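You operate a simulated robot arm through the tools that you are given. There is no shell and no other tool.

You are at the controls of a simulated two-armed robot. One attempt, no reset.

JOB
Power the system up and clear the offset.
Fine: mains on before any rocker; lamp on, wait till it is warm, press OFFSET, pump on.

It is judged by the outcome, as a careful person would: the job done as asked, and still so three seconds after it is handed in. It fails if anything else is knocked over, pushed out of place, dropped, spilled or broken.

ROBOT AND FRAMES
Two 7-joint arms with two-finger parallel grippers on one trunk that stands fixed in place. Base frame: the origin is at the foot of the trunk, x ahead of it, y to its left, z up. Lengths are in mm, angles in degrees, forces in N, time in s.
The left shoulder is at [70, 163, 1295], the right one opposite. With the tool pointing down near the work surface each hand reaches from about 320 to 860 mm from the base axis, measured 20 degrees to its own side. Payload 3.43 kg a hand.
The tool frame of a hand sits at the grasp point between the pads (the TCP): z along the fingers, y along the line on which they close. The tips reach 34 mm beyond it. Largest opening 128 mm; finger width 24, thickness 12; the body of the gripper, 48 by 130 mm, starts 96 mm behind the TCP.
Orientation is told as [roll, pitch, yaw] about the base's x, y, z axes, in that order, counted from this pose: with the fingers straight down and closing along the base's y, the tool's x points along the base's -x, its y along +y and its z along -z.

CONTROLS
- The arms move only by the tool apply_moves. It takes "left_commands", "right_commands" or both (then of equal length, played together; a hand with none holds still); each is one flat list of numbers, 7 for each row, row after row: the shift along the base's x, y, z in units of 150 mm (1.0 is 150 mm), then the turn, a rotation vector about the base's x, y, z in units of 45 degrees (1.0 is 45 degrees), then the finger opening in mm, from 0 to 128. In form: [x, y, z, rx, ry, rz, claw, x, y, z, rx, ry, rz, claw, ...]. A call has 1 to 20 rows; each row is the pose to reach, as a shift and turn from the pose commanded when the call began. A call with a number of a shift or a turn outside -1 to 1 is refused whole. Rows are played at 5 a second. More than 50 mm and 8.6 degrees between two rows, or a gripper value outside its range, and nothing of the call is played. A pose out of reach is approached as far as the arm can. The call stops where the force on the tool passes 40 N (or 10 N more than at its start, if that is more) or the arm is blocked; 0.2 s more then pass. Each finger travels about 153 mm/s and halts on what it meets, pressing with about 23 N; the grip force reading is that of the motor and also rises with nothing between the fingers. The clock runs only during rows and for 0.2 s after the last one: add rows that repeat a pose to give the fingers time. It gives the time, the measured TCP pose, the force on the tool (base axes), the opening and the grip force at its end, in the units of the frame above (readings bear some noise), with the torque about the TCP (base axes, N m) and any sound that the robot's microphone picked up.
- Cameras (640 x 400 px; columns grow to the right, rows downward): "scene" is now at [136.3, -33.5, 1537.5]; the picture's right is [-0.36, -0.93, 0.00], its down [-0.41, 0.16, -0.90] and it looks along [0.84, -0.33, -0.44] (base axes); focal length 341 px, centre (320, 200). "left" rides on the left gripper at [76, 11, -160] in its tool frame; the picture's right is [-0.15, 0.99, 0.00], its down [-0.88, -0.13, -0.46] and it looks along [-0.45, -0.07, 0.89] (tool axes); focal length 234 px, centre (320, 200). "right" rides on the right gripper at [76, -11, -160] in its tool frame; the picture's right is [0.15, 0.99, 0.00], its down [-0.88, 0.13, -0.46] and it looks along [-0.45, 0.07, 0.89] (tool axes); focal length 234 px, centre (320, 200).
- camera(camera): a new picture of that camera. The clock stands still meanwhile.
- raise_lower(by): slides the trunk up (or, below 0, down) by that many mm; the arms and the scene camera ride with it, the base frame stays. It gives what a move gives, with no picture.
- turn_head(pan, tilt): turns the head with the scene camera to pan (to the left, within 86 degrees either way) and tilt (down, from -29 to 69), counted from straight ahead of the robot. It gives what a move gives.
- point_at(camera, pixels): there is no depth. For up to 12 entries [column, row, z] of the newest picture of that camera ("zoom" is the newest enlarged one), the place [x, y] in the base frame at which the ray of that pixel passes the height z, good to about 3 mm. The clock stands still meanwhile.
- inspect(camera, box): a new picture of the part [left, top, right, bottom] of that camera's present view, enlarged. The clock stands still meanwhile.
- job_done(): hands the job in; it is judged then, once.

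Open the grippers and draw the arms clear of the work before you hand the job in, unless the task says otherwise.

The tools are called as a command line: name --argument value ..., lists and objects as JSON in quotes. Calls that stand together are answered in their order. apply_moves: Moves the arms, as the interface text tells. Its arguments: {"type":"object","properties":{"left_commands":{"type":"array"},"right_commands":{"type":"array"}},"required":[]} The other tools are called the same way: raise_lower (by) slides the trunk up or down; turn_head (pan, tilt) turns the head that bears the scene camera; camera (camera) takes a picture; point_at (camera, pixels) gives the place at which the rays of pixels pass given heights; inspect (camera, box) takes an enlarged picture of a part of a camera's view; job_done () hands the job in.

At the start:

```text
time_s: 0.0
left_tcp_pos: [441.0, -22.0, 1363.9]
left_ee_rot: [-0.1, 0.0, 0.1]
left_ft_force: [0.2, -0.1, 0.1]
left_moment: [0.01, 0.0, -0.01]
left_grip_width: 128.1
left_gripper_force: 0.1
right_tcp_pos: [462.2, -526.4, 1411.5]
right_ee_rot: [0.0, 0.0, 0.0]
right_ft_force: [0.1, -0.7, -0.2]
right_moment: [-0.01, 0.0, 0.0]
right_grip_width: 127.8
right_gripper_force: 0.0
trunk travel left (down, up): [-775.0, 165.0]
head pan, tilt: [-21.3, 26.3]
```

scene: 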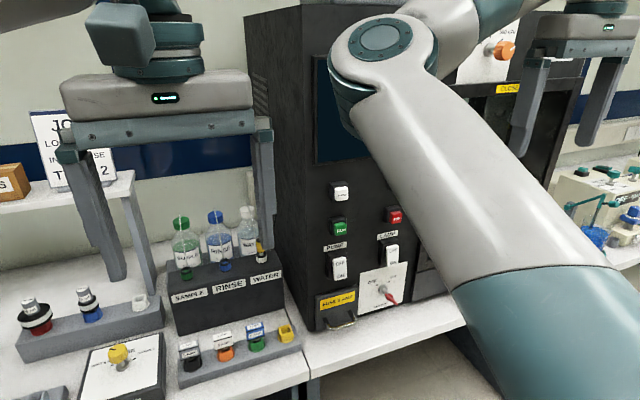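
right: 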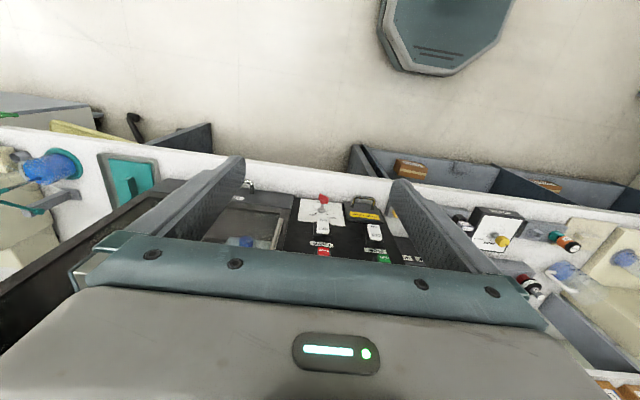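
left: 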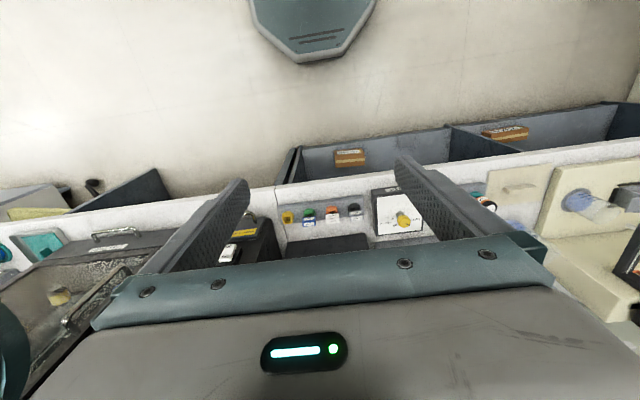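

The scene picture shows a dark instrument with white/green/red buttons at about (340,190)-(395,215), rockers at (340,268) and (392,255), and a dial at (383,290). I enlarge that area first.

inspect --camera "scene" --box '[300, 170, 440, 340]'

inspect --camera "scene" --box '[0, 90, 320, 400]'

inspect --camera "scene" --box '[430, 0, 640, 260]'

inspect --camera "right" --box '[180, 160, 440, 300]'

```text
2.35 times, centred on (370, 255) of scene
```

zoom: 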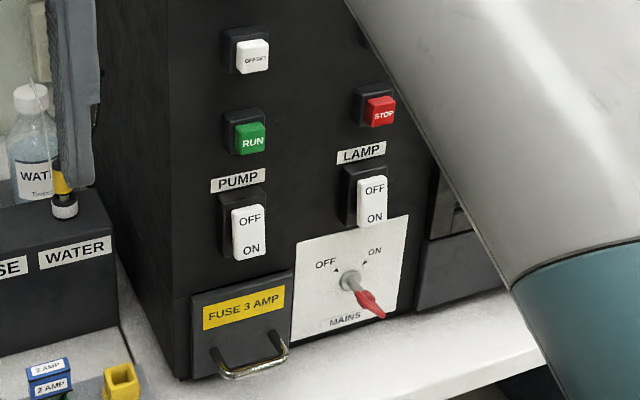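

```text
1.29 times, centred on (160, 245) of scene
```

zoom: 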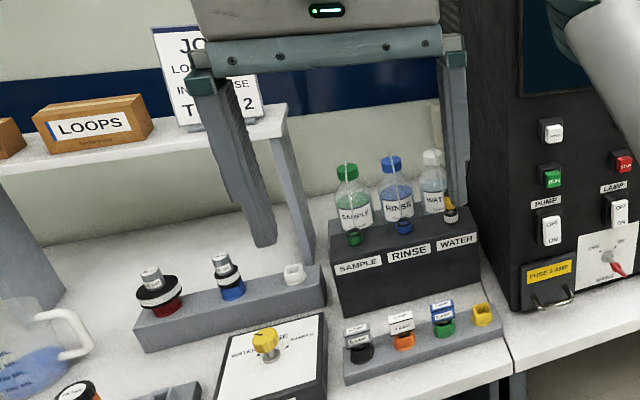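

```text
1.54 times, centred on (535, 130) of scene
```

zoom: 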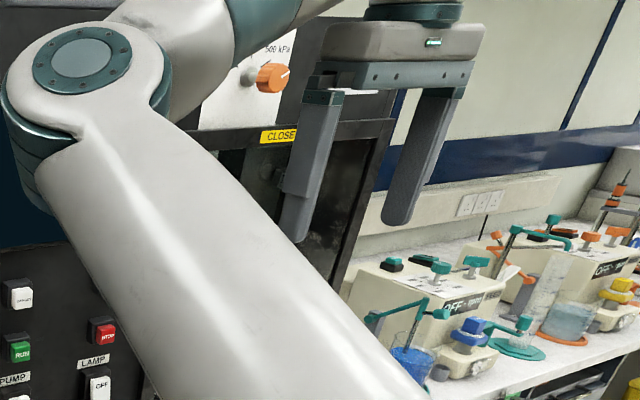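

```text
2.46 times, centred on (310, 230) of right
```

zoom: 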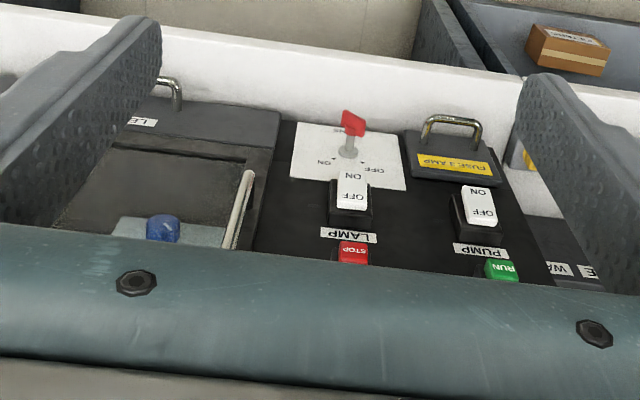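

The mains knob is at about (392,300) and triangulates to roughly x=715, y=-470, z=906, so the panel faces the robot. I turn the right hand forward in place, towards pointing along +x, which should give me a front view from its camera and take the elbow out of the way.

apply_moves --right_commands '[0, 0, 0, 0, -0.167, 0, 128, 0, 0, 0, 0, -0.333, 0, 128, 0, 0, 0, 0, -0.5, 0, 128, 0, 0, 0, 0, -0.667, 0, 128, 0, 0, 0, 0, -0.833, 0, 128, 0, 0, 0, 0, -1, 0, 128]'

```text
time_s: 1.4
left_tcp_pos: [440.8, -21.2, 1363.8]
left_ee_rot: [-0.1, 0.0, 0.1]
left_ft_force: [-0.9, -0.5, 0.2]
left_moment: [0.0, -0.03, -0.01]
left_grip_width: 128.0
left_gripper_force: 0.0
right_tcp_pos: [463.3, -526.2, 1411.1]
right_ee_rot: [0.0, -45.2, 0.1]
right_ft_force: [-0.6, -0.4, -0.3]
right_moment: [0.0, -0.02, 0.01]
right_grip_width: 128.1
right_gripper_force: 0.2
trunk travel left (down, up): [-775.0, 165.0]
head pan, tilt: [-21.3, 26.3]
```

The first 45 degrees went smoothly. I do the rest of the turn and take a look.

apply_moves --right_commands '[0, 0, 0, 0, -0.167, 0, 128, 0, 0, 0, 0, -0.333, 0, 128, 0, 0, 0, 0, -0.5, 0, 128, 0, 0, 0, 0, -0.667, 0, 128, 0, 0, 0, 0, -0.833, 0, 128, 0, 0, 0, 0, -1, 0, 128]'

camera --camera "scene"

camera --camera "right"

```text
time_s: 2.8
left_tcp_pos: [439.3, -22.2, 1364.1]
left_ee_rot: [-0.1, -0.2, 0.1]
left_ft_force: [-0.5, 0.1, 0.1]
left_moment: [0.05, -0.03, -0.01]
left_grip_width: 127.8
left_gripper_force: 0.0
right_tcp_pos: [462.0, -527.1, 1410.6]
right_ee_rot: [157.0, -89.9, -157.0]
right_ft_force: [-0.5, -0.3, 0.6]
right_moment: [0.02, -0.01, 0.03]
right_grip_width: 128.0
right_gripper_force: 0.1
trunk travel left (down, up): [-775.0, 165.0]
head pan, tilt: [-21.3, 26.3]
```

```text
taken
```

scene: 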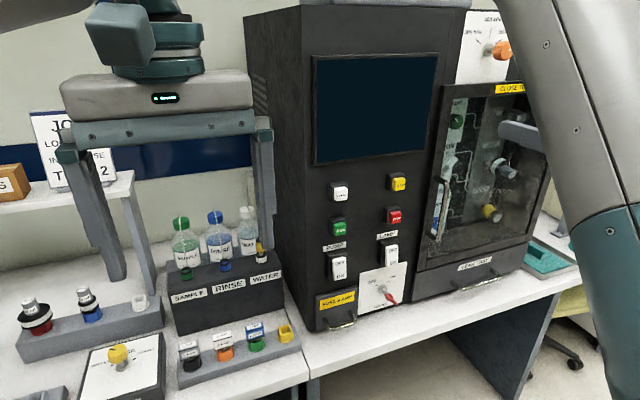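

```text
taken
```

right: 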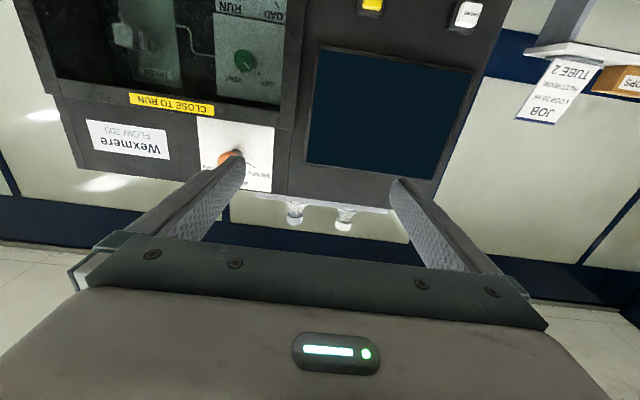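

Now the whole panel is visible: OFFSET at (340,190), a yellow button at (398,182), RUN, STOP, both rockers and the mains knob at (383,292). I enlarge these for detail.

inspect --camera "scene" --box '[300, 165, 430, 246]'

inspect --camera "scene" --box '[300, 245, 430, 326]'

inspect --camera "scene" --box '[400, 10, 560, 300]'

inspect --camera "right" --box '[500, 30, 640, 130]'

```text
4.92 times, centred on (365, 206) of scene
```

zoom: 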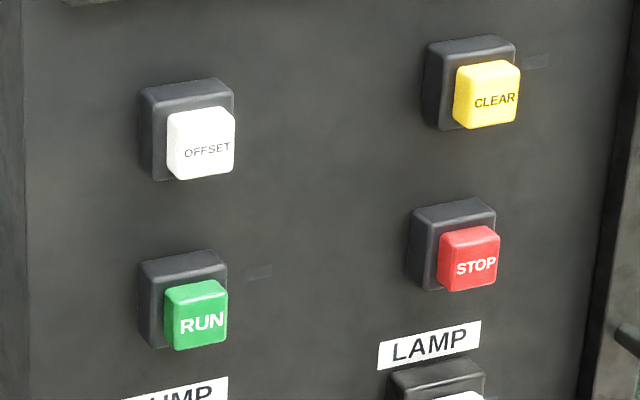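

```text
4.92 times, centred on (365, 286) of scene
```

zoom: 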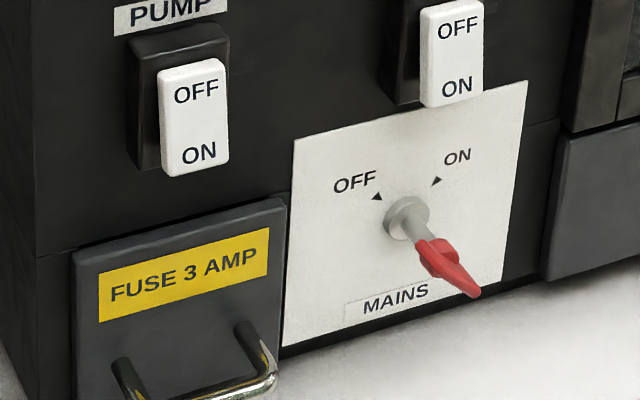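

```text
1.38 times, centred on (480, 155) of scene
```

zoom: 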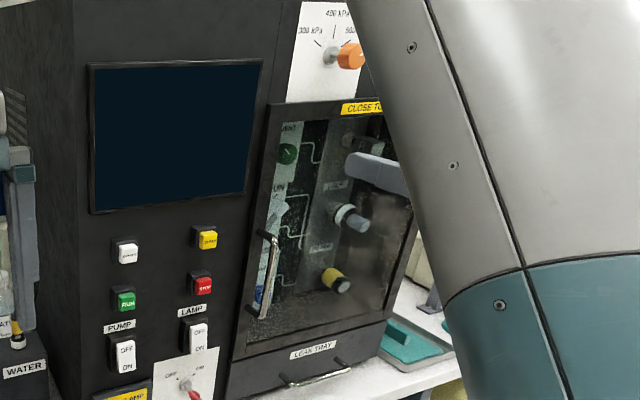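

```text
4.00 times, centred on (570, 80) of right
```

zoom: 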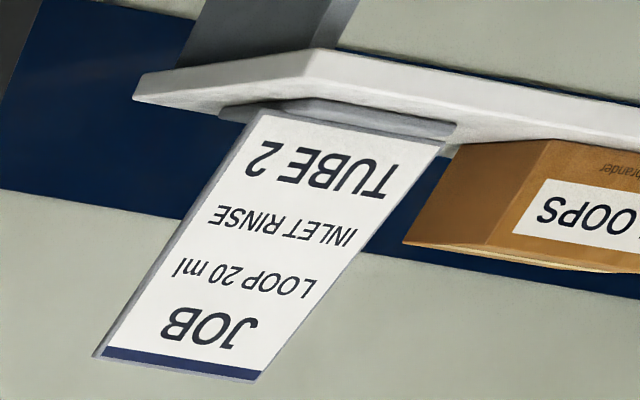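

The knob's setting isn't clear from above, so I lower the trunk by 300 mm. The hands stay at x<500, in front of the bench, and this gives a flatter view of the panel.

raise_lower --by -300

camera --camera "scene"

camera --camera "right"

```text
time_s: 5.8
left_tcp_pos: [441.4, -21.5, 1062.5]
left_ee_rot: [-0.1, -0.1, 0.0]
left_ft_force: [0.6, 0.8, 0.3]
left_moment: [0.01, -0.03, -0.02]
left_grip_width: 127.8
left_gripper_force: 0.0
right_tcp_pos: [463.0, -526.6, 1111.5]
right_ee_rot: [54.1, -89.9, -54.0]
right_ft_force: [0.1, 0.0, 0.0]
right_moment: [0.0, 0.0, -0.02]
right_grip_width: 128.1
right_gripper_force: 0.0
trunk travel left (down, up): [-475.0, 465.0]
head pan, tilt: [-21.3, 26.3]
```

```text
taken
```

scene: 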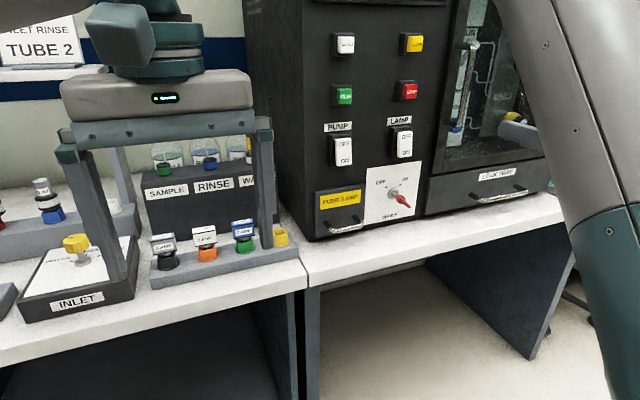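

```text
taken
```

right: 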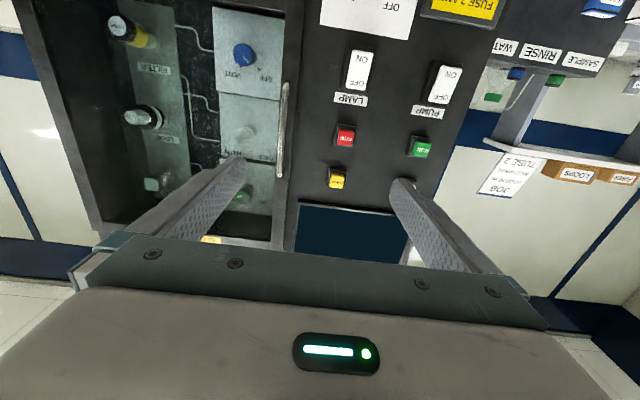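

The view is getting flatter. I zoom on the knob at (398,195) and on the rest of the panel.

inspect --camera "scene" --box '[360, 160, 424, 200]'

inspect --camera "scene" --box '[305, 10, 435, 240]'

```text
10.00 times, centred on (392, 180) of scene
```

zoom: 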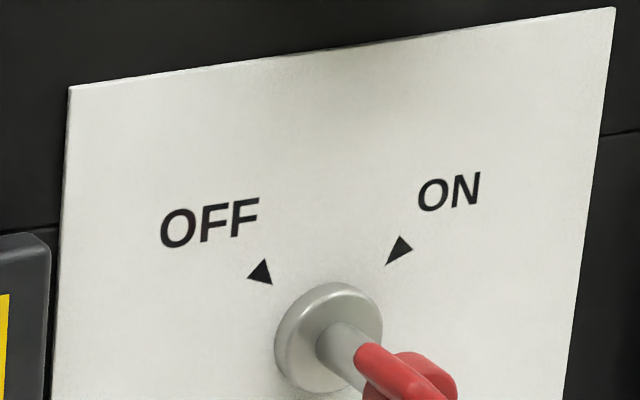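

```text
1.74 times, centred on (370, 125) of scene
```

zoom: 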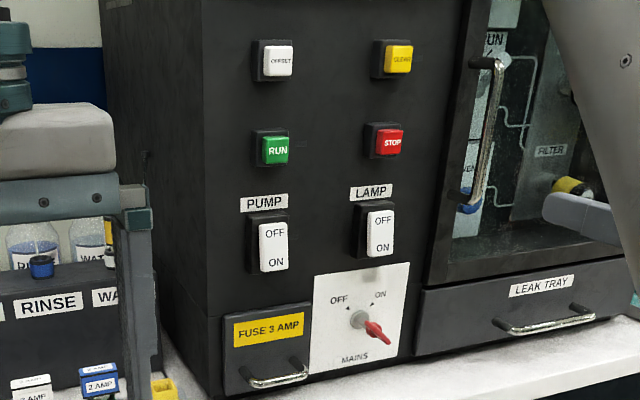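

I zoom on the red handle itself.

inspect --camera "scene" --box '[380, 180, 428, 210]'

```text
13.33 times, centred on (404, 195) of scene
```

zoom: 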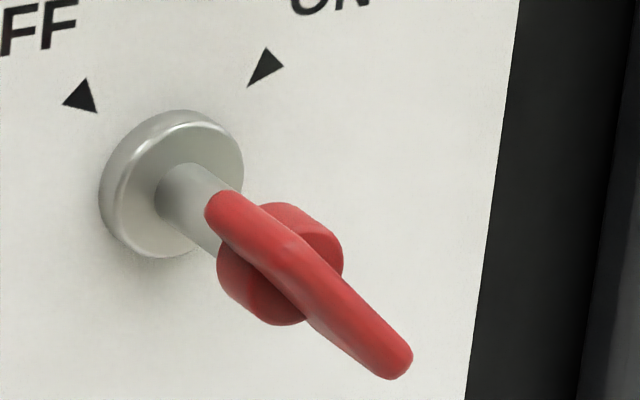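

The bar lies along the OFF diagonal (up-left to down-right), so mains is OFF and ON needs a 90 degree clockwise turn. I lower another 150 mm so the right hand camera sees the knob and I can triangulate it.

raise_lower --by -150

camera --camera "scene"

camera --camera "right"

```text
time_s: 7.5
left_tcp_pos: [440.5, -22.7, 913.1]
left_ee_rot: [-0.1, 0.0, 0.1]
left_ft_force: [0.0, -0.3, -0.3]
left_moment: [-0.02, -0.02, 0.0]
left_grip_width: 128.2
left_gripper_force: 0.1
right_tcp_pos: [462.1, -525.9, 961.8]
right_ee_rot: [90.6, -90.0, -90.7]
right_ft_force: [-0.1, 0.2, -0.2]
right_moment: [0.02, -0.01, 0.0]
right_grip_width: 128.0
right_gripper_force: 0.0
trunk travel left (down, up): [-325.0, 615.0]
head pan, tilt: [-21.3, 26.3]
```

```text
taken
```

scene: 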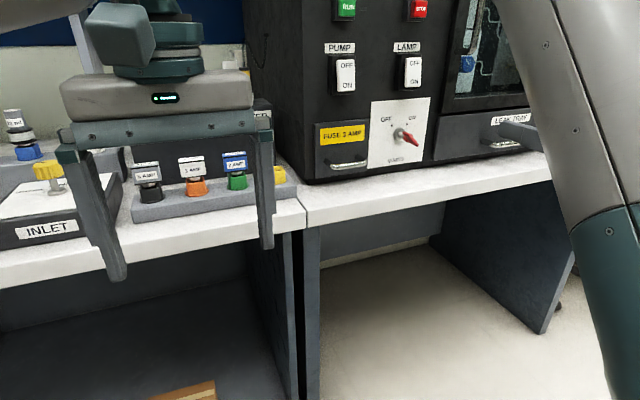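

```text
taken
```

right: 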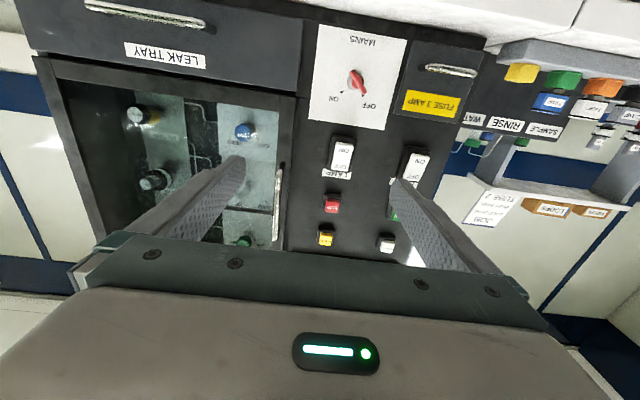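

The right hand camera now sees the knob at (356,82) together with the whole panel, upside down. I zoom on it and ask for rays at several heights from both cameras.

inspect --camera "right" --box '[300, 20, 460, 120]'

inspect --camera "scene" --box '[310, 0, 438, 190]'

inspect --camera "right" --box '[300, 120, 460, 260]'

inspect --camera "scene" --box '[364, 110, 444, 160]'

```text
4.00 times, centred on (380, 70) of right
```

zoom: 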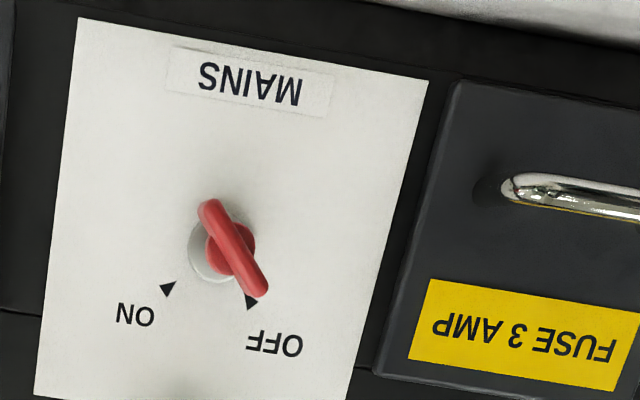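

```text
2.11 times, centred on (374, 95) of scene
```

zoom: 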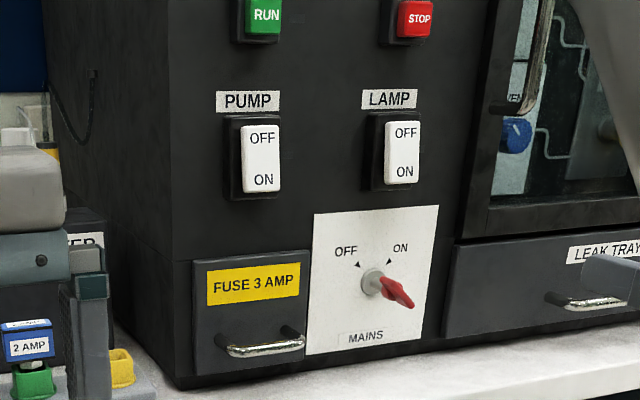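

```text
2.86 times, centred on (380, 190) of right
```

zoom: 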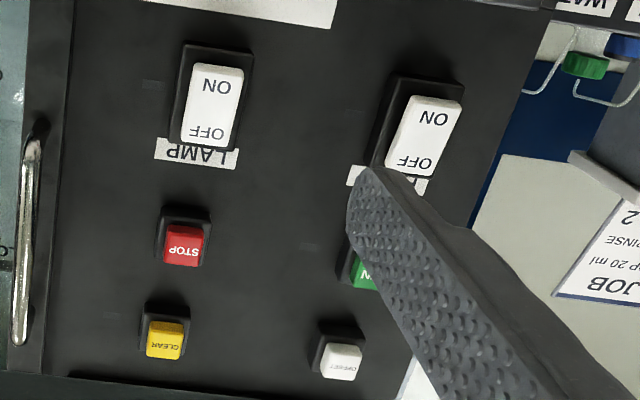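

```text
8.00 times, centred on (404, 135) of scene
```

zoom: 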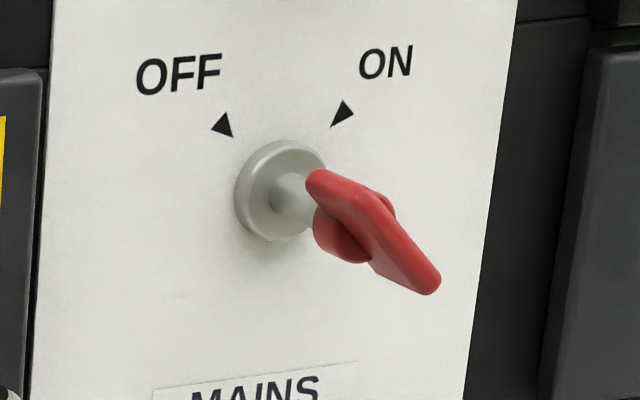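

The pointer end of the bar points at OFF. I now take rays for the bar's ends, the boss, both rockers and the OFFSET button from both cameras.

point_at --camera "right" --pixels '[[363.75, 92, 900], [363.75, 92, 930], [352.5, 72, 900], [352.5, 72, 870], [353, 83.75, 900], [353, 83.75, 930], [341.8, 154.5, 950], [341.8, 154.5, 1000], [387.7, 243.5, 1050], [387.7, 243.5, 1100], [411.5, 167.4, 950], [411.5, 167.4, 1000]]'

point_at --camera "scene" --pixels '[[404, 132.75, 900], [404, 132.75, 930], [417.5, 145.25, 900], [417.5, 145.25, 870], [399.4, 133.75, 900], [399.4, 133.75, 930], [412.5, 72, 950], [412.5, 72, 1000], [345, 76, 950], [345, 76, 1000]]'

```text
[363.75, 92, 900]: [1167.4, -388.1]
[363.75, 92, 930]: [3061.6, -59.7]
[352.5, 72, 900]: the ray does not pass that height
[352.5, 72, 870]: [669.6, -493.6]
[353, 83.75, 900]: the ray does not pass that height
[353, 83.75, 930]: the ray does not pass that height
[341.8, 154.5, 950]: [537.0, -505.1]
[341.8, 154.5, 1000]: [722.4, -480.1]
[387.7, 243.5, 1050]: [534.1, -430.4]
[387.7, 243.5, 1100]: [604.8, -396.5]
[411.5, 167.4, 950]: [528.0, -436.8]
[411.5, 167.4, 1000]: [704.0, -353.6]
```

```text
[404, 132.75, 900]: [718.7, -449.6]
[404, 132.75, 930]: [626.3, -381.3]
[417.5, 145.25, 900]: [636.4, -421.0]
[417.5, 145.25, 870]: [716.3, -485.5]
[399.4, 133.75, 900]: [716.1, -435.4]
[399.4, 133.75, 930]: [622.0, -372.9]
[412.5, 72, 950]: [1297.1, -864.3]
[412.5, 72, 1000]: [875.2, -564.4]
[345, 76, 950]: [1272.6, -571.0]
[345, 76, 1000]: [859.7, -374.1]
```

By triangulation the knob axis is at about y=-475, z=880, with the bar front at x≈722 and the plate at x≈776. The bench top is at z≈790. I bring the right hand to x=600 on that axis, rolled -45 degrees so the fingers straddle the bar, with a 64 mm opening.

apply_moves --right_commands '[0.153, 0.057, -0.09, -0.167, 0, 0, 110, 0.307, 0.114, -0.181, -0.333, 0, 0, 90, 0.46, 0.171, -0.272, -0.5, 0, 0, 75, 0.613, 0.229, -0.362, -0.667, 0, 0, 64, 0.767, 0.286, -0.453, -0.833, 0, 0, 64, 0.92, 0.343, -0.543, -1, 0, 0, 64, 0.92, 0.343, -0.543, -1, 0, 0, 64]'

camera --camera "right"

camera --camera "scene"

```text
time_s: 9.2
left_tcp_pos: [440.5, -21.3, 912.9]
left_ee_rot: [-0.1, 0.0, 0.1]
left_ft_force: [0.0, -0.3, -0.9]
left_moment: [0.03, 0.01, -0.01]
left_grip_width: 128.1
left_gripper_force: 0.0
right_tcp_pos: [600.1, -475.6, 881.8]
right_ee_rot: [-90.0, -44.9, 90.0]
right_ft_force: [-0.3, 1.1, 0.0]
right_moment: [-0.05, 0.0, -0.01]
right_grip_width: 63.9
right_gripper_force: 0.2
trunk travel left (down, up): [-325.0, 615.0]
head pan, tilt: [-21.3, 26.3]
```

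```text
taken
```

right: 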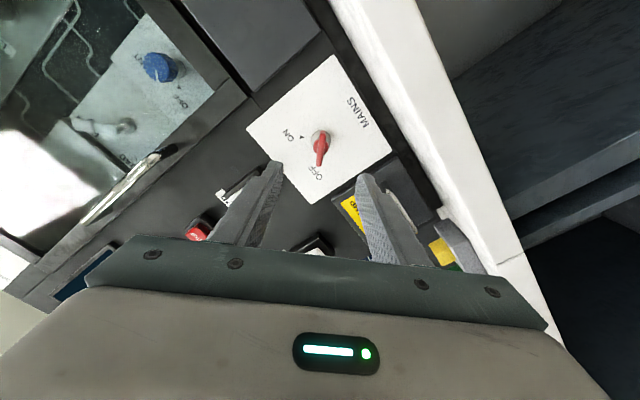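

```text
taken
```

scene: 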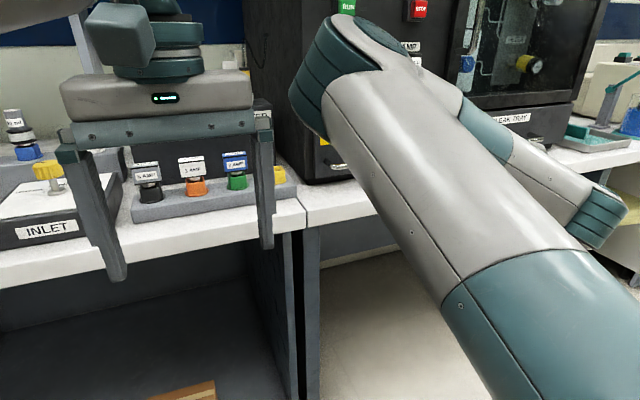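

The knob appears at (320,148), which is nearly on the tool axis (predicted (320,150) at x=722). I zoom in for the fine offset and the bar's depth.

inspect --camera "right" --box '[240, 90, 400, 190]'

inspect --camera "right" --box '[300, 125, 340, 170]'

```text
4.00 times, centred on (320, 140) of right
```

zoom: 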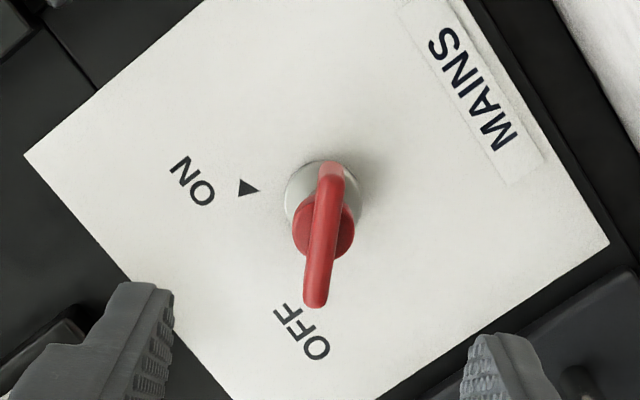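

```text
8.89 times, centred on (320, 148) of right
```

zoom: 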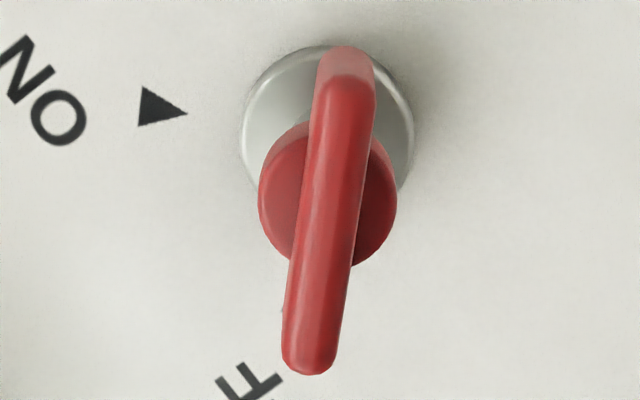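

The bar is centred (pixel (321,150)) and aligned with the fingers. I advance 90 mm along +x to put the tips at about x=724 and check again.

apply_moves --right_commands '[0.2, 0, 0, 0, 0, 0, 64, 0.4, 0, 0, 0, 0, 0, 64, 0.6, 0, 0, 0, 0, 0, 64]'

inspect --camera "right" --box '[240, 100, 400, 200]'

```text
time_s: 9.9
left_tcp_pos: [440.4, -20.2, 913.6]
left_ee_rot: [0.0, 0.1, 0.0]
left_ft_force: [-3.8, 8.1, -5.0]
left_moment: [-0.13, -0.14, -0.19]
left_grip_width: 123.3
left_gripper_force: 0.2
right_tcp_pos: [692.5, -476.6, 880.1]
right_ee_rot: [-90.0, -44.9, 89.9]
right_ft_force: [-0.1, -0.1, 0.1]
right_moment: [-0.06, 0.02, -0.03]
right_grip_width: 64.2
right_gripper_force: 0.0
trunk travel left (down, up): [-325.0, 615.0]
head pan, tilt: [-21.3, 26.3]
```

```text
4.00 times, centred on (320, 150) of right
```

zoom: 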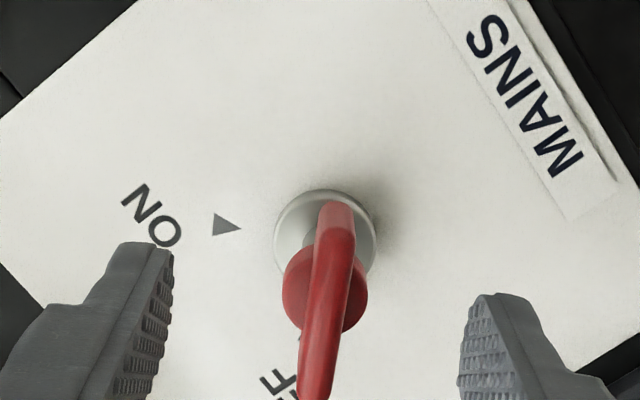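

The left hand reads 8 N along +y and its opening dropped to 123 mm, so the right elbow is touching a left finger. I move the left hand away along +y and back, in front of the bench, then look.

apply_moves --left_commands '[0, 0.2, 0, 0, 0, 0, 110, 0, 0.45, 0, 0, 0, 0, 90, -0.1, 0.75, 0.1, 0, 0, 0, 60, -0.2, 1, 0.2, 0, 0, 0, 30]'

camera --camera "scene"

camera --camera "left"

```text
time_s: 10.9
left_tcp_pos: [410.4, 132.0, 943.0]
left_ee_rot: [-0.1, 0.0, 0.2]
left_ft_force: [-0.1, -0.5, 0.2]
left_moment: [-0.01, 0.01, -0.05]
left_grip_width: 29.9
left_gripper_force: 0.0
right_tcp_pos: [691.1, -474.3, 881.7]
right_ee_rot: [-90.1, -45.0, 90.1]
right_ft_force: [0.1, -0.4, 0.0]
right_moment: [0.01, 0.05, 0.03]
right_grip_width: 64.1
right_gripper_force: 0.0
trunk travel left (down, up): [-325.0, 615.0]
head pan, tilt: [-21.3, 26.3]
```

```text
taken
```

scene: 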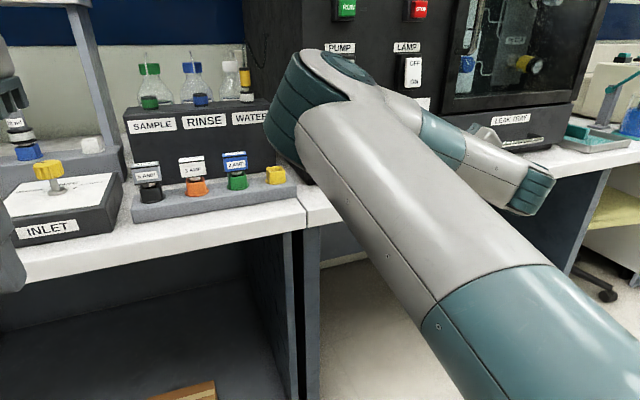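

```text
taken
```

left: 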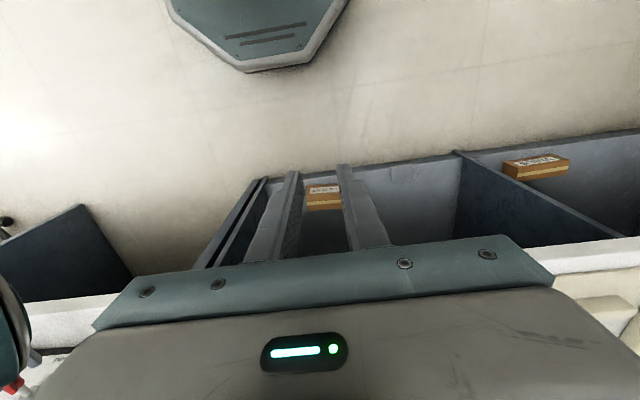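

The left hand is clear and unloaded. In the last right-hand view the tips are level with the bar front, with the bar between them, so I advance 12 mm and close the fingers on the bar.

apply_moves --right_commands '[0.04, 0, 0, 0, 0, 0, 64, 0.08, 0, 0, 0, 0, 0, 64, 0.08, 0, 0, 0, 0, 0, 45, 0.08, 0, 0, 0, 0, 0, 30, 0.08, 0, 0, 0, 0, 0, 15, 0.08, 0, 0, 0, 0, 0, 6, 0.08, 0, 0, 0, 0, 0, 6]'

inspect --camera "right" --box '[240, 100, 400, 200]'

```text
time_s: 12.6
left_tcp_pos: [411.0, 130.5, 943.7]
left_ee_rot: [0.0, 0.0, 0.0]
left_ft_force: [0.6, -0.3, -0.1]
left_moment: [0.0, 0.03, 0.03]
left_grip_width: 29.9
left_gripper_force: 0.1
right_tcp_pos: [704.6, -475.2, 880.1]
right_ee_rot: [-90.0, -45.1, 90.0]
right_ft_force: [-1.9, 2.7, -3.2]
right_moment: [0.03, -0.17, 0.24]
right_grip_width: 19.6
right_gripper_force: 44.6
trunk travel left (down, up): [-325.0, 615.0]
head pan, tilt: [-21.3, 26.3]
```

```text
4.00 times, centred on (320, 150) of right
```

zoom: 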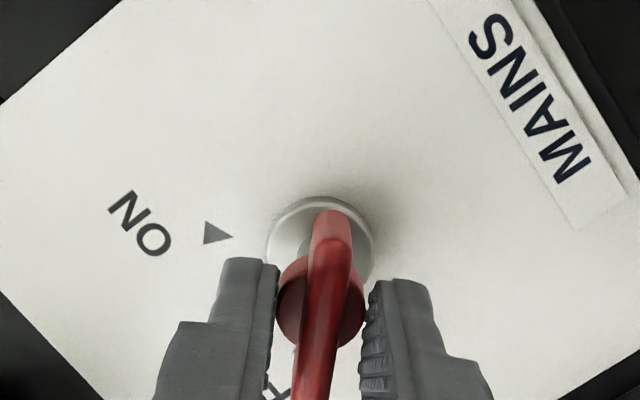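

It stopped at 19.6 mm, so the fingers clamped the hub disc rather than the bar. I open, retract 9 mm and close again.

apply_moves --right_commands '[0, 0, 0, 0, 0, 0, 40, 0, 0, 0, 0, 0, 0, 40, -0.06, 0, 0, 0, 0, 0, 40, -0.06, 0, 0, 0, 0, 0, 25, -0.06, 0, 0, 0, 0, 0, 12, -0.06, 0, 0, 0, 0, 0, 4, -0.06, 0, 0, 0, 0, 0, 4]'

inspect --camera "right" --box '[240, 100, 400, 200]'

```text
time_s: 14.2
left_tcp_pos: [409.7, 130.7, 944.9]
left_ee_rot: [0.0, 0.0, 0.2]
left_ft_force: [0.3, 0.4, -0.1]
left_moment: [-0.01, 0.01, 0.0]
left_grip_width: 29.9
left_gripper_force: 0.2
right_tcp_pos: [694.4, -474.8, 879.9]
right_ee_rot: [-90.1, -45.0, 90.0]
right_ft_force: [-1.6, 1.0, -0.9]
right_moment: [-0.02, -0.05, 0.13]
right_grip_width: 8.0
right_gripper_force: 42.0
trunk travel left (down, up): [-325.0, 615.0]
head pan, tilt: [-21.3, 26.3]
```

```text
4.00 times, centred on (320, 150) of right
```

zoom: 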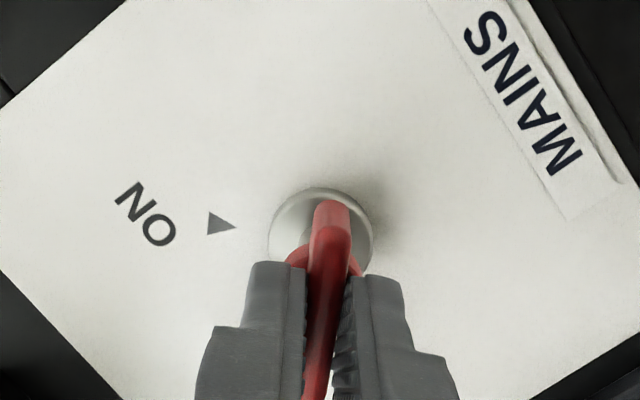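

The fingers hold the bar at 8.0 mm with little side force. I turn clockwise, +45 degrees about x first, and check the readings.

apply_moves --right_commands '[0, 0, 0, 0.167, 0, 0, 4, 0, 0, 0, 0.333, 0, 0, 4, 0, 0, 0, 0.5, 0, 0, 4, 0, 0, 0, 0.667, 0, 0, 4, 0, 0, 0, 0.833, 0, 0, 4, 0, 0, 0, 1, 0, 0, 4]'

inspect --camera "right" --box '[200, 60, 440, 210]'

```text
time_s: 15.6
left_tcp_pos: [411.0, 130.9, 945.2]
left_ee_rot: [0.0, 0.0, 0.1]
left_ft_force: [0.2, -0.2, 0.6]
left_moment: [0.0, 0.02, -0.04]
left_grip_width: 30.2
left_gripper_force: 0.0
right_tcp_pos: [694.5, -475.1, 881.1]
right_ee_rot: [120.4, -90.0, -120.5]
right_ft_force: [11.0, -7.4, 6.7]
right_moment: [-0.04, -0.32, -0.06]
right_grip_width: 8.0
right_gripper_force: 42.2
trunk travel left (down, up): [-325.0, 615.0]
head pan, tilt: [-21.3, 26.3]
```

```text
2.67 times, centred on (320, 135) of right
```

zoom: 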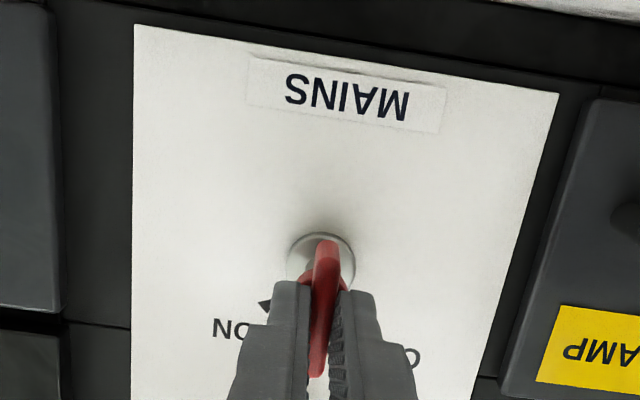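

The knob turned with the hand and is now halfway; the forces are moderate at about 11 N. I continue the remaining 45 degrees.

apply_moves --right_commands '[0, 0, 0, 0.167, 0, 0, 4, 0, 0, 0, 0.333, 0, 0, 4, 0, 0, 0, 0.5, 0, 0, 4, 0, 0, 0, 0.667, 0, 0, 4, 0, 0, 0, 0.833, 0, 0, 4, 0, 0, 0, 1, 0, 0, 4]'

camera --camera "right"

camera --camera "scene"

```text
time_s: 16.9
left_tcp_pos: [410.8, 129.2, 945.3]
left_ee_rot: [0.0, 0.1, 0.1]
left_ft_force: [-0.3, -0.5, -0.2]
left_moment: [-0.02, -0.02, -0.02]
left_grip_width: 30.2
left_gripper_force: 0.0
right_tcp_pos: [694.4, -475.9, 879.7]
right_ee_rot: [90.1, -44.9, -90.2]
right_ft_force: [24.1, -17.6, 17.6]
right_moment: [-0.14, -0.37, -0.24]
right_grip_width: 7.9
right_gripper_force: 42.2
trunk travel left (down, up): [-325.0, 615.0]
head pan, tilt: [-21.3, 26.3]
```

```text
taken
```

right: 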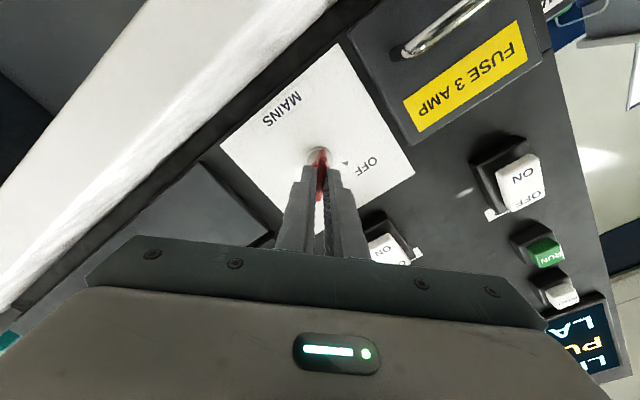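

```text
taken
```

scene: 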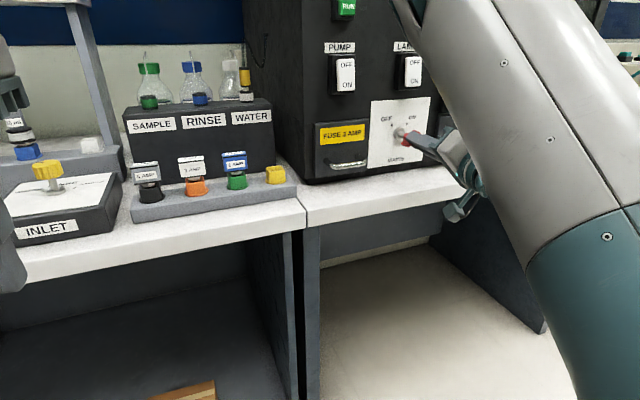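

The display is lit ("LA…/PU…" at (585,345)), so mains is on. I open the fingers to release the knob and retract straight back.

apply_moves --right_commands '[0, 0, 0, 0, 0, 0, 25, 0, 0, 0, 0, 0, 0, 45, -0.2, 0, 0, 0, 0, 0, 45, -0.5, 0, 0, 0, 0, 0, 45, -0.8, 0, 0, 0, 0, 0, 40, -1, 0, 0, 0, 0, 0, 30]'

camera --camera "right"

inspect --camera "scene" --box '[364, 110, 444, 160]'

```text
time_s: 18.4
left_tcp_pos: [410.9, 131.0, 944.9]
left_ee_rot: [0.0, -0.1, 0.1]
left_ft_force: [-0.4, 0.4, -0.9]
left_moment: [0.03, -0.01, 0.03]
left_grip_width: 30.1
left_gripper_force: 0.1
right_tcp_pos: [542.9, -471.0, 880.1]
right_ee_rot: [90.0, -45.0, -90.0]
right_ft_force: [0.3, 0.3, -0.7]
right_moment: [0.0, -0.03, 0.0]
right_grip_width: 30.1
right_gripper_force: 0.0
trunk travel left (down, up): [-325.0, 615.0]
head pan, tilt: [-21.3, 26.3]
```

```text
taken
```

right: 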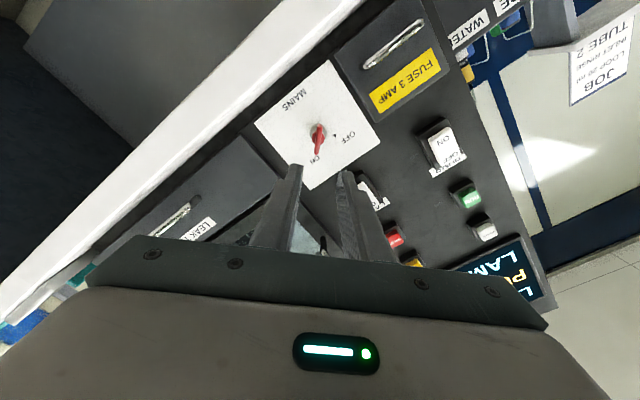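

```text
8.00 times, centred on (404, 135) of scene
```

zoom: 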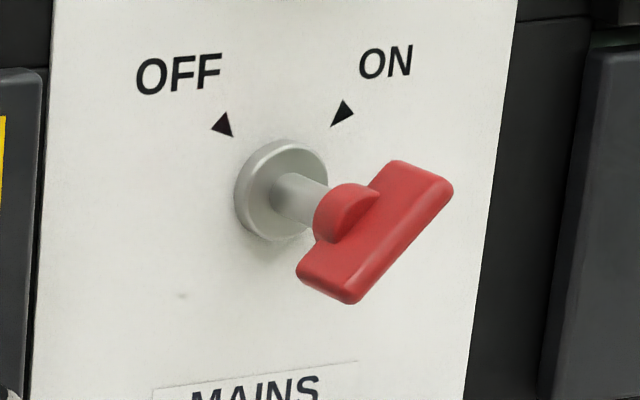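

The knob now points at ON. I tilt the head up to read the display.

turn_head --pan -30 --tilt -2

camera --camera "scene"

```text
time_s: 19.3
left_tcp_pos: [411.0, 129.4, 944.2]
left_ee_rot: [-0.1, 0.0, 0.0]
left_ft_force: [0.3, 0.0, -0.7]
left_moment: [-0.01, 0.0, -0.02]
left_grip_width: 30.2
left_gripper_force: 0.1
right_tcp_pos: [544.0, -473.0, 881.4]
right_ee_rot: [89.8, -45.0, -90.0]
right_ft_force: [0.3, -0.4, -1.0]
right_moment: [0.0, 0.01, 0.0]
right_grip_width: 29.9
right_gripper_force: 0.2
trunk travel left (down, up): [-325.0, 615.0]
head pan, tilt: [-30.0, -2.0]
```

```text
taken
```

scene: 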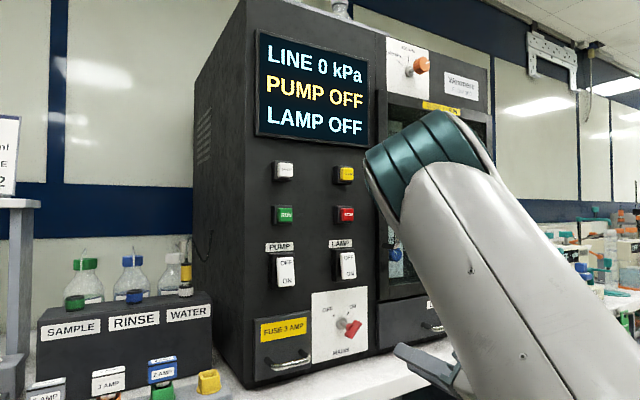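

The display reads LINE 0 kPa / PUMP OFF / LAMP OFF. I zoom on the rockers and buttons and note their positions for the LAMP press.

inspect --camera "scene" --box '[250, 145, 378, 225]'

inspect --camera "scene" --box '[250, 225, 378, 305]'

```text
5.00 times, centred on (314, 185) of scene
```

zoom: 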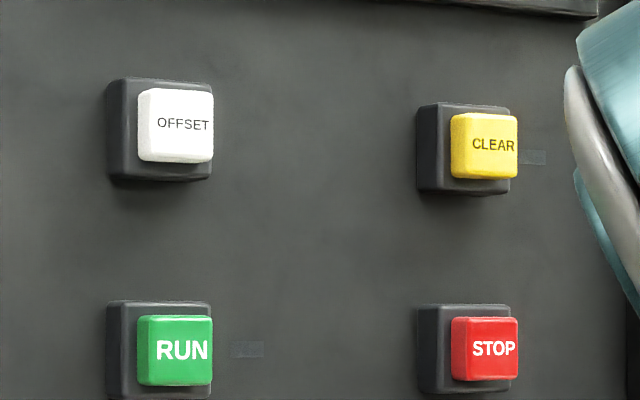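

```text
5.00 times, centred on (314, 265) of scene
```

zoom: 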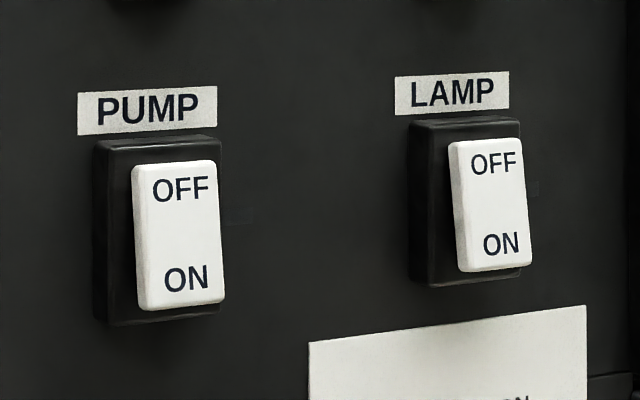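

I roll the hand level again and bring it in front of the LAMP rocker's ON half (estimated y=-474, z≈997) with the fingers closed, standing well back.

apply_moves --right_commands '[0, 0, 0.128, -0.167, 0, 0, 20, 0, 0, 0.256, -0.333, 0, 0, 10, 0, 0, 0.384, -0.5, 0, 0, 0, 0, 0, 0.511, -0.667, 0, 0, 0, 0, 0, 0.639, -0.833, 0, 0, 0, 0.107, 0, 0.767, -1, 0, 0, 0, 0.107, 0, 0.767, -1, 0, 0, 0]'

camera --camera "right"

inspect --camera "right" --box '[240, 90, 400, 190]'

camera --camera "scene"

```text
time_s: 20.9
left_tcp_pos: [410.0, 130.9, 944.5]
left_ee_rot: [-0.2, 0.1, 0.1]
left_ft_force: [-1.1, 0.7, -0.2]
left_moment: [0.0, 0.03, 0.0]
left_grip_width: 30.0
left_gripper_force: 0.1
right_tcp_pos: [559.6, -472.1, 996.7]
right_ee_rot: [-88.1, -89.9, 87.9]
right_ft_force: [0.1, 0.0, 0.2]
right_moment: [0.02, 0.01, -0.03]
right_grip_width: 0.0
right_gripper_force: 23.2
trunk travel left (down, up): [-325.0, 615.0]
head pan, tilt: [-30.0, -2.0]
```

```text
taken
```

right: 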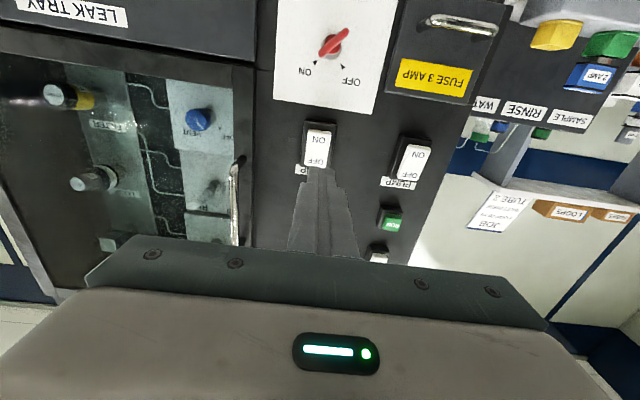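

```text
4.00 times, centred on (320, 140) of right
```

zoom: 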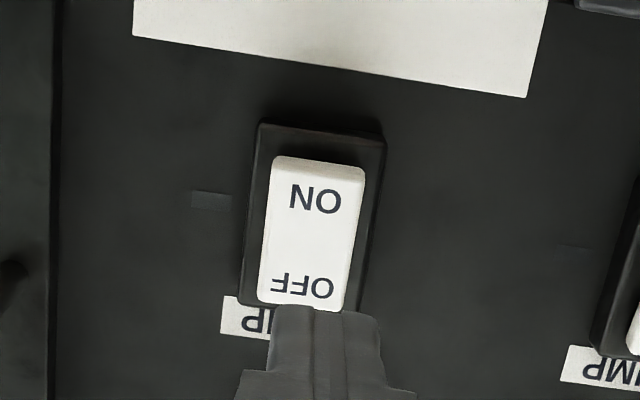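

```text
taken
```

scene: 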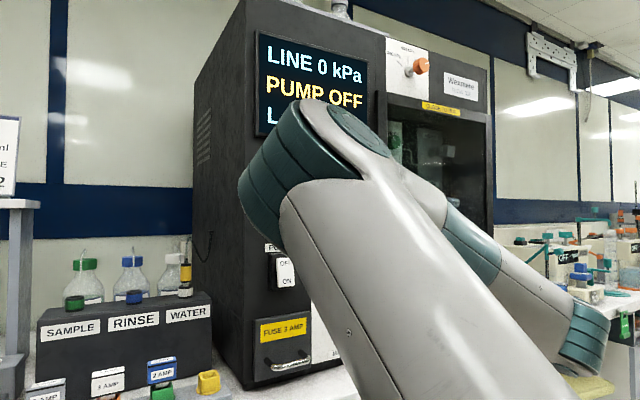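

The tool axis meets the rocker's ON label (zoom (319,191) against the label at (315,200)), only about 2 mm off sideways. I advance 128 mm to stop just short and check.

apply_moves --right_commands '[0.25, -0.013, 0, 0, 0, 0, 0, 0.5, -0.013, 0, 0, 0, 0, 0, 0.7, -0.013, 0, 0, 0, 0, 0, 0.85, -0.013, 0, 0, 0, 0, 0]'

inspect --camera "right" --box '[240, 90, 400, 190]'

```text
time_s: 21.9
left_tcp_pos: [410.6, 129.2, 944.2]
left_ee_rot: [-0.2, 0.1, 0.1]
left_ft_force: [-0.6, -0.8, -0.2]
left_moment: [0.01, -0.02, -0.01]
left_grip_width: 29.9
left_gripper_force: 0.0
right_tcp_pos: [686.2, -475.1, 994.2]
right_ee_rot: [61.9, -90.0, -61.9]
right_ft_force: [0.0, 0.2, 0.0]
right_moment: [-0.02, 0.01, -0.01]
right_grip_width: 0.1
right_gripper_force: 22.8
trunk travel left (down, up): [-325.0, 615.0]
head pan, tilt: [-30.0, -2.0]
```

```text
4.00 times, centred on (320, 140) of right
```

zoom: 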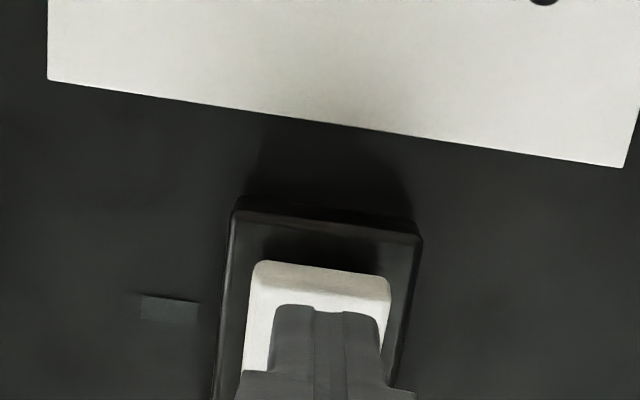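

The closed tips are about 25 mm short of the rocker's ON end and well placed. I press forward slowly in small steps, with the force stop as protection.

apply_moves --right_commands '[0.04, 0, 0, 0, 0, 0, 0, 0.08, 0, 0, 0, 0, 0, 0, 0.107, 0, 0, 0, 0, 0, 0, 0.127, 0, 0, 0, 0, 0, 0, 0.147, 0, 0, 0, 0, 0, 0, 0.167, 0, 0, 0, 0, 0, 0, 0.187, 0, 0, 0, 0, 0, 0, 0.207, 0, 0, 0, 0, 0, 0]'

inspect --camera "right" --box '[240, 90, 400, 190]'

```text
time_s: 23.6
left_tcp_pos: [406.7, 131.5, 946.5]
left_ee_rot: [0.0, -0.2, 0.1]
left_ft_force: [0.0, -0.6, 0.1]
left_moment: [-0.05, 0.03, 0.0]
left_grip_width: 30.0
left_gripper_force: 0.0
right_tcp_pos: [710.2, -476.7, 994.9]
right_ee_rot: [16.1, -89.8, -16.2]
right_ft_force: [-32.7, 5.9, -4.8]
right_moment: [-0.54, -0.25, 0.14]
right_grip_width: 0.1
right_gripper_force: 22.7
trunk travel left (down, up): [-325.0, 615.0]
head pan, tilt: [-30.0, -2.0]
stopped in row 8 (right hand): the force on the tool passed its limit at 46 N (the readings are from after the stop); the commanded pose is now the measured one
```

```text
4.00 times, centred on (320, 140) of right
```

zoom: 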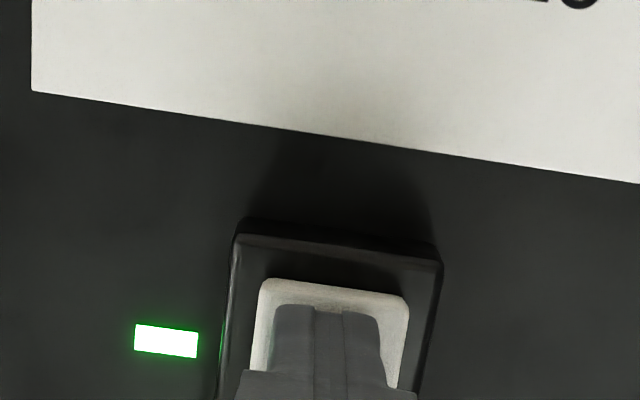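

The green indicator beside the LAMP rocker is lit, so the lamp is on. I retract and look at the display.

apply_moves --right_commands '[-0.1, 0, 0, 0, 0, 0, 0, -0.35, 0, 0, 0, 0, 0, 0, -0.65, 0, 0, 0, 0, 0, 0, -0.95, 0, 0, 0, 0, 0, 0]'

camera --camera "scene"

camera --camera "right"

```text
time_s: 24.6
left_tcp_pos: [410.9, 130.2, 944.3]
left_ee_rot: [0.0, -0.1, 0.1]
left_ft_force: [-1.4, 0.4, -0.1]
left_moment: [0.03, 0.0, -0.01]
left_grip_width: 29.9
left_gripper_force: 0.1
right_tcp_pos: [572.8, -476.8, 994.2]
right_ee_rot: [21.4, -89.7, -21.5]
right_ft_force: [0.8, -0.5, 0.2]
right_moment: [0.02, 0.01, 0.02]
right_grip_width: 0.2
right_gripper_force: 22.8
trunk travel left (down, up): [-325.0, 615.0]
head pan, tilt: [-30.0, -2.0]
```

```text
taken
```

scene: 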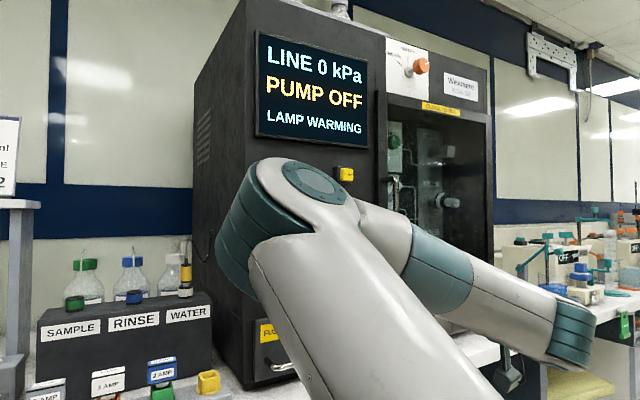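

```text
taken
```

right: 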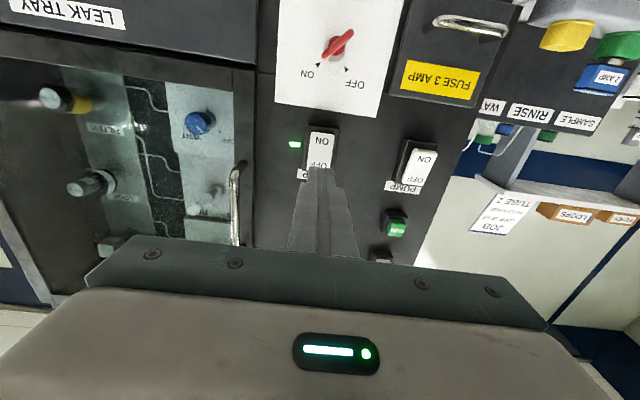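

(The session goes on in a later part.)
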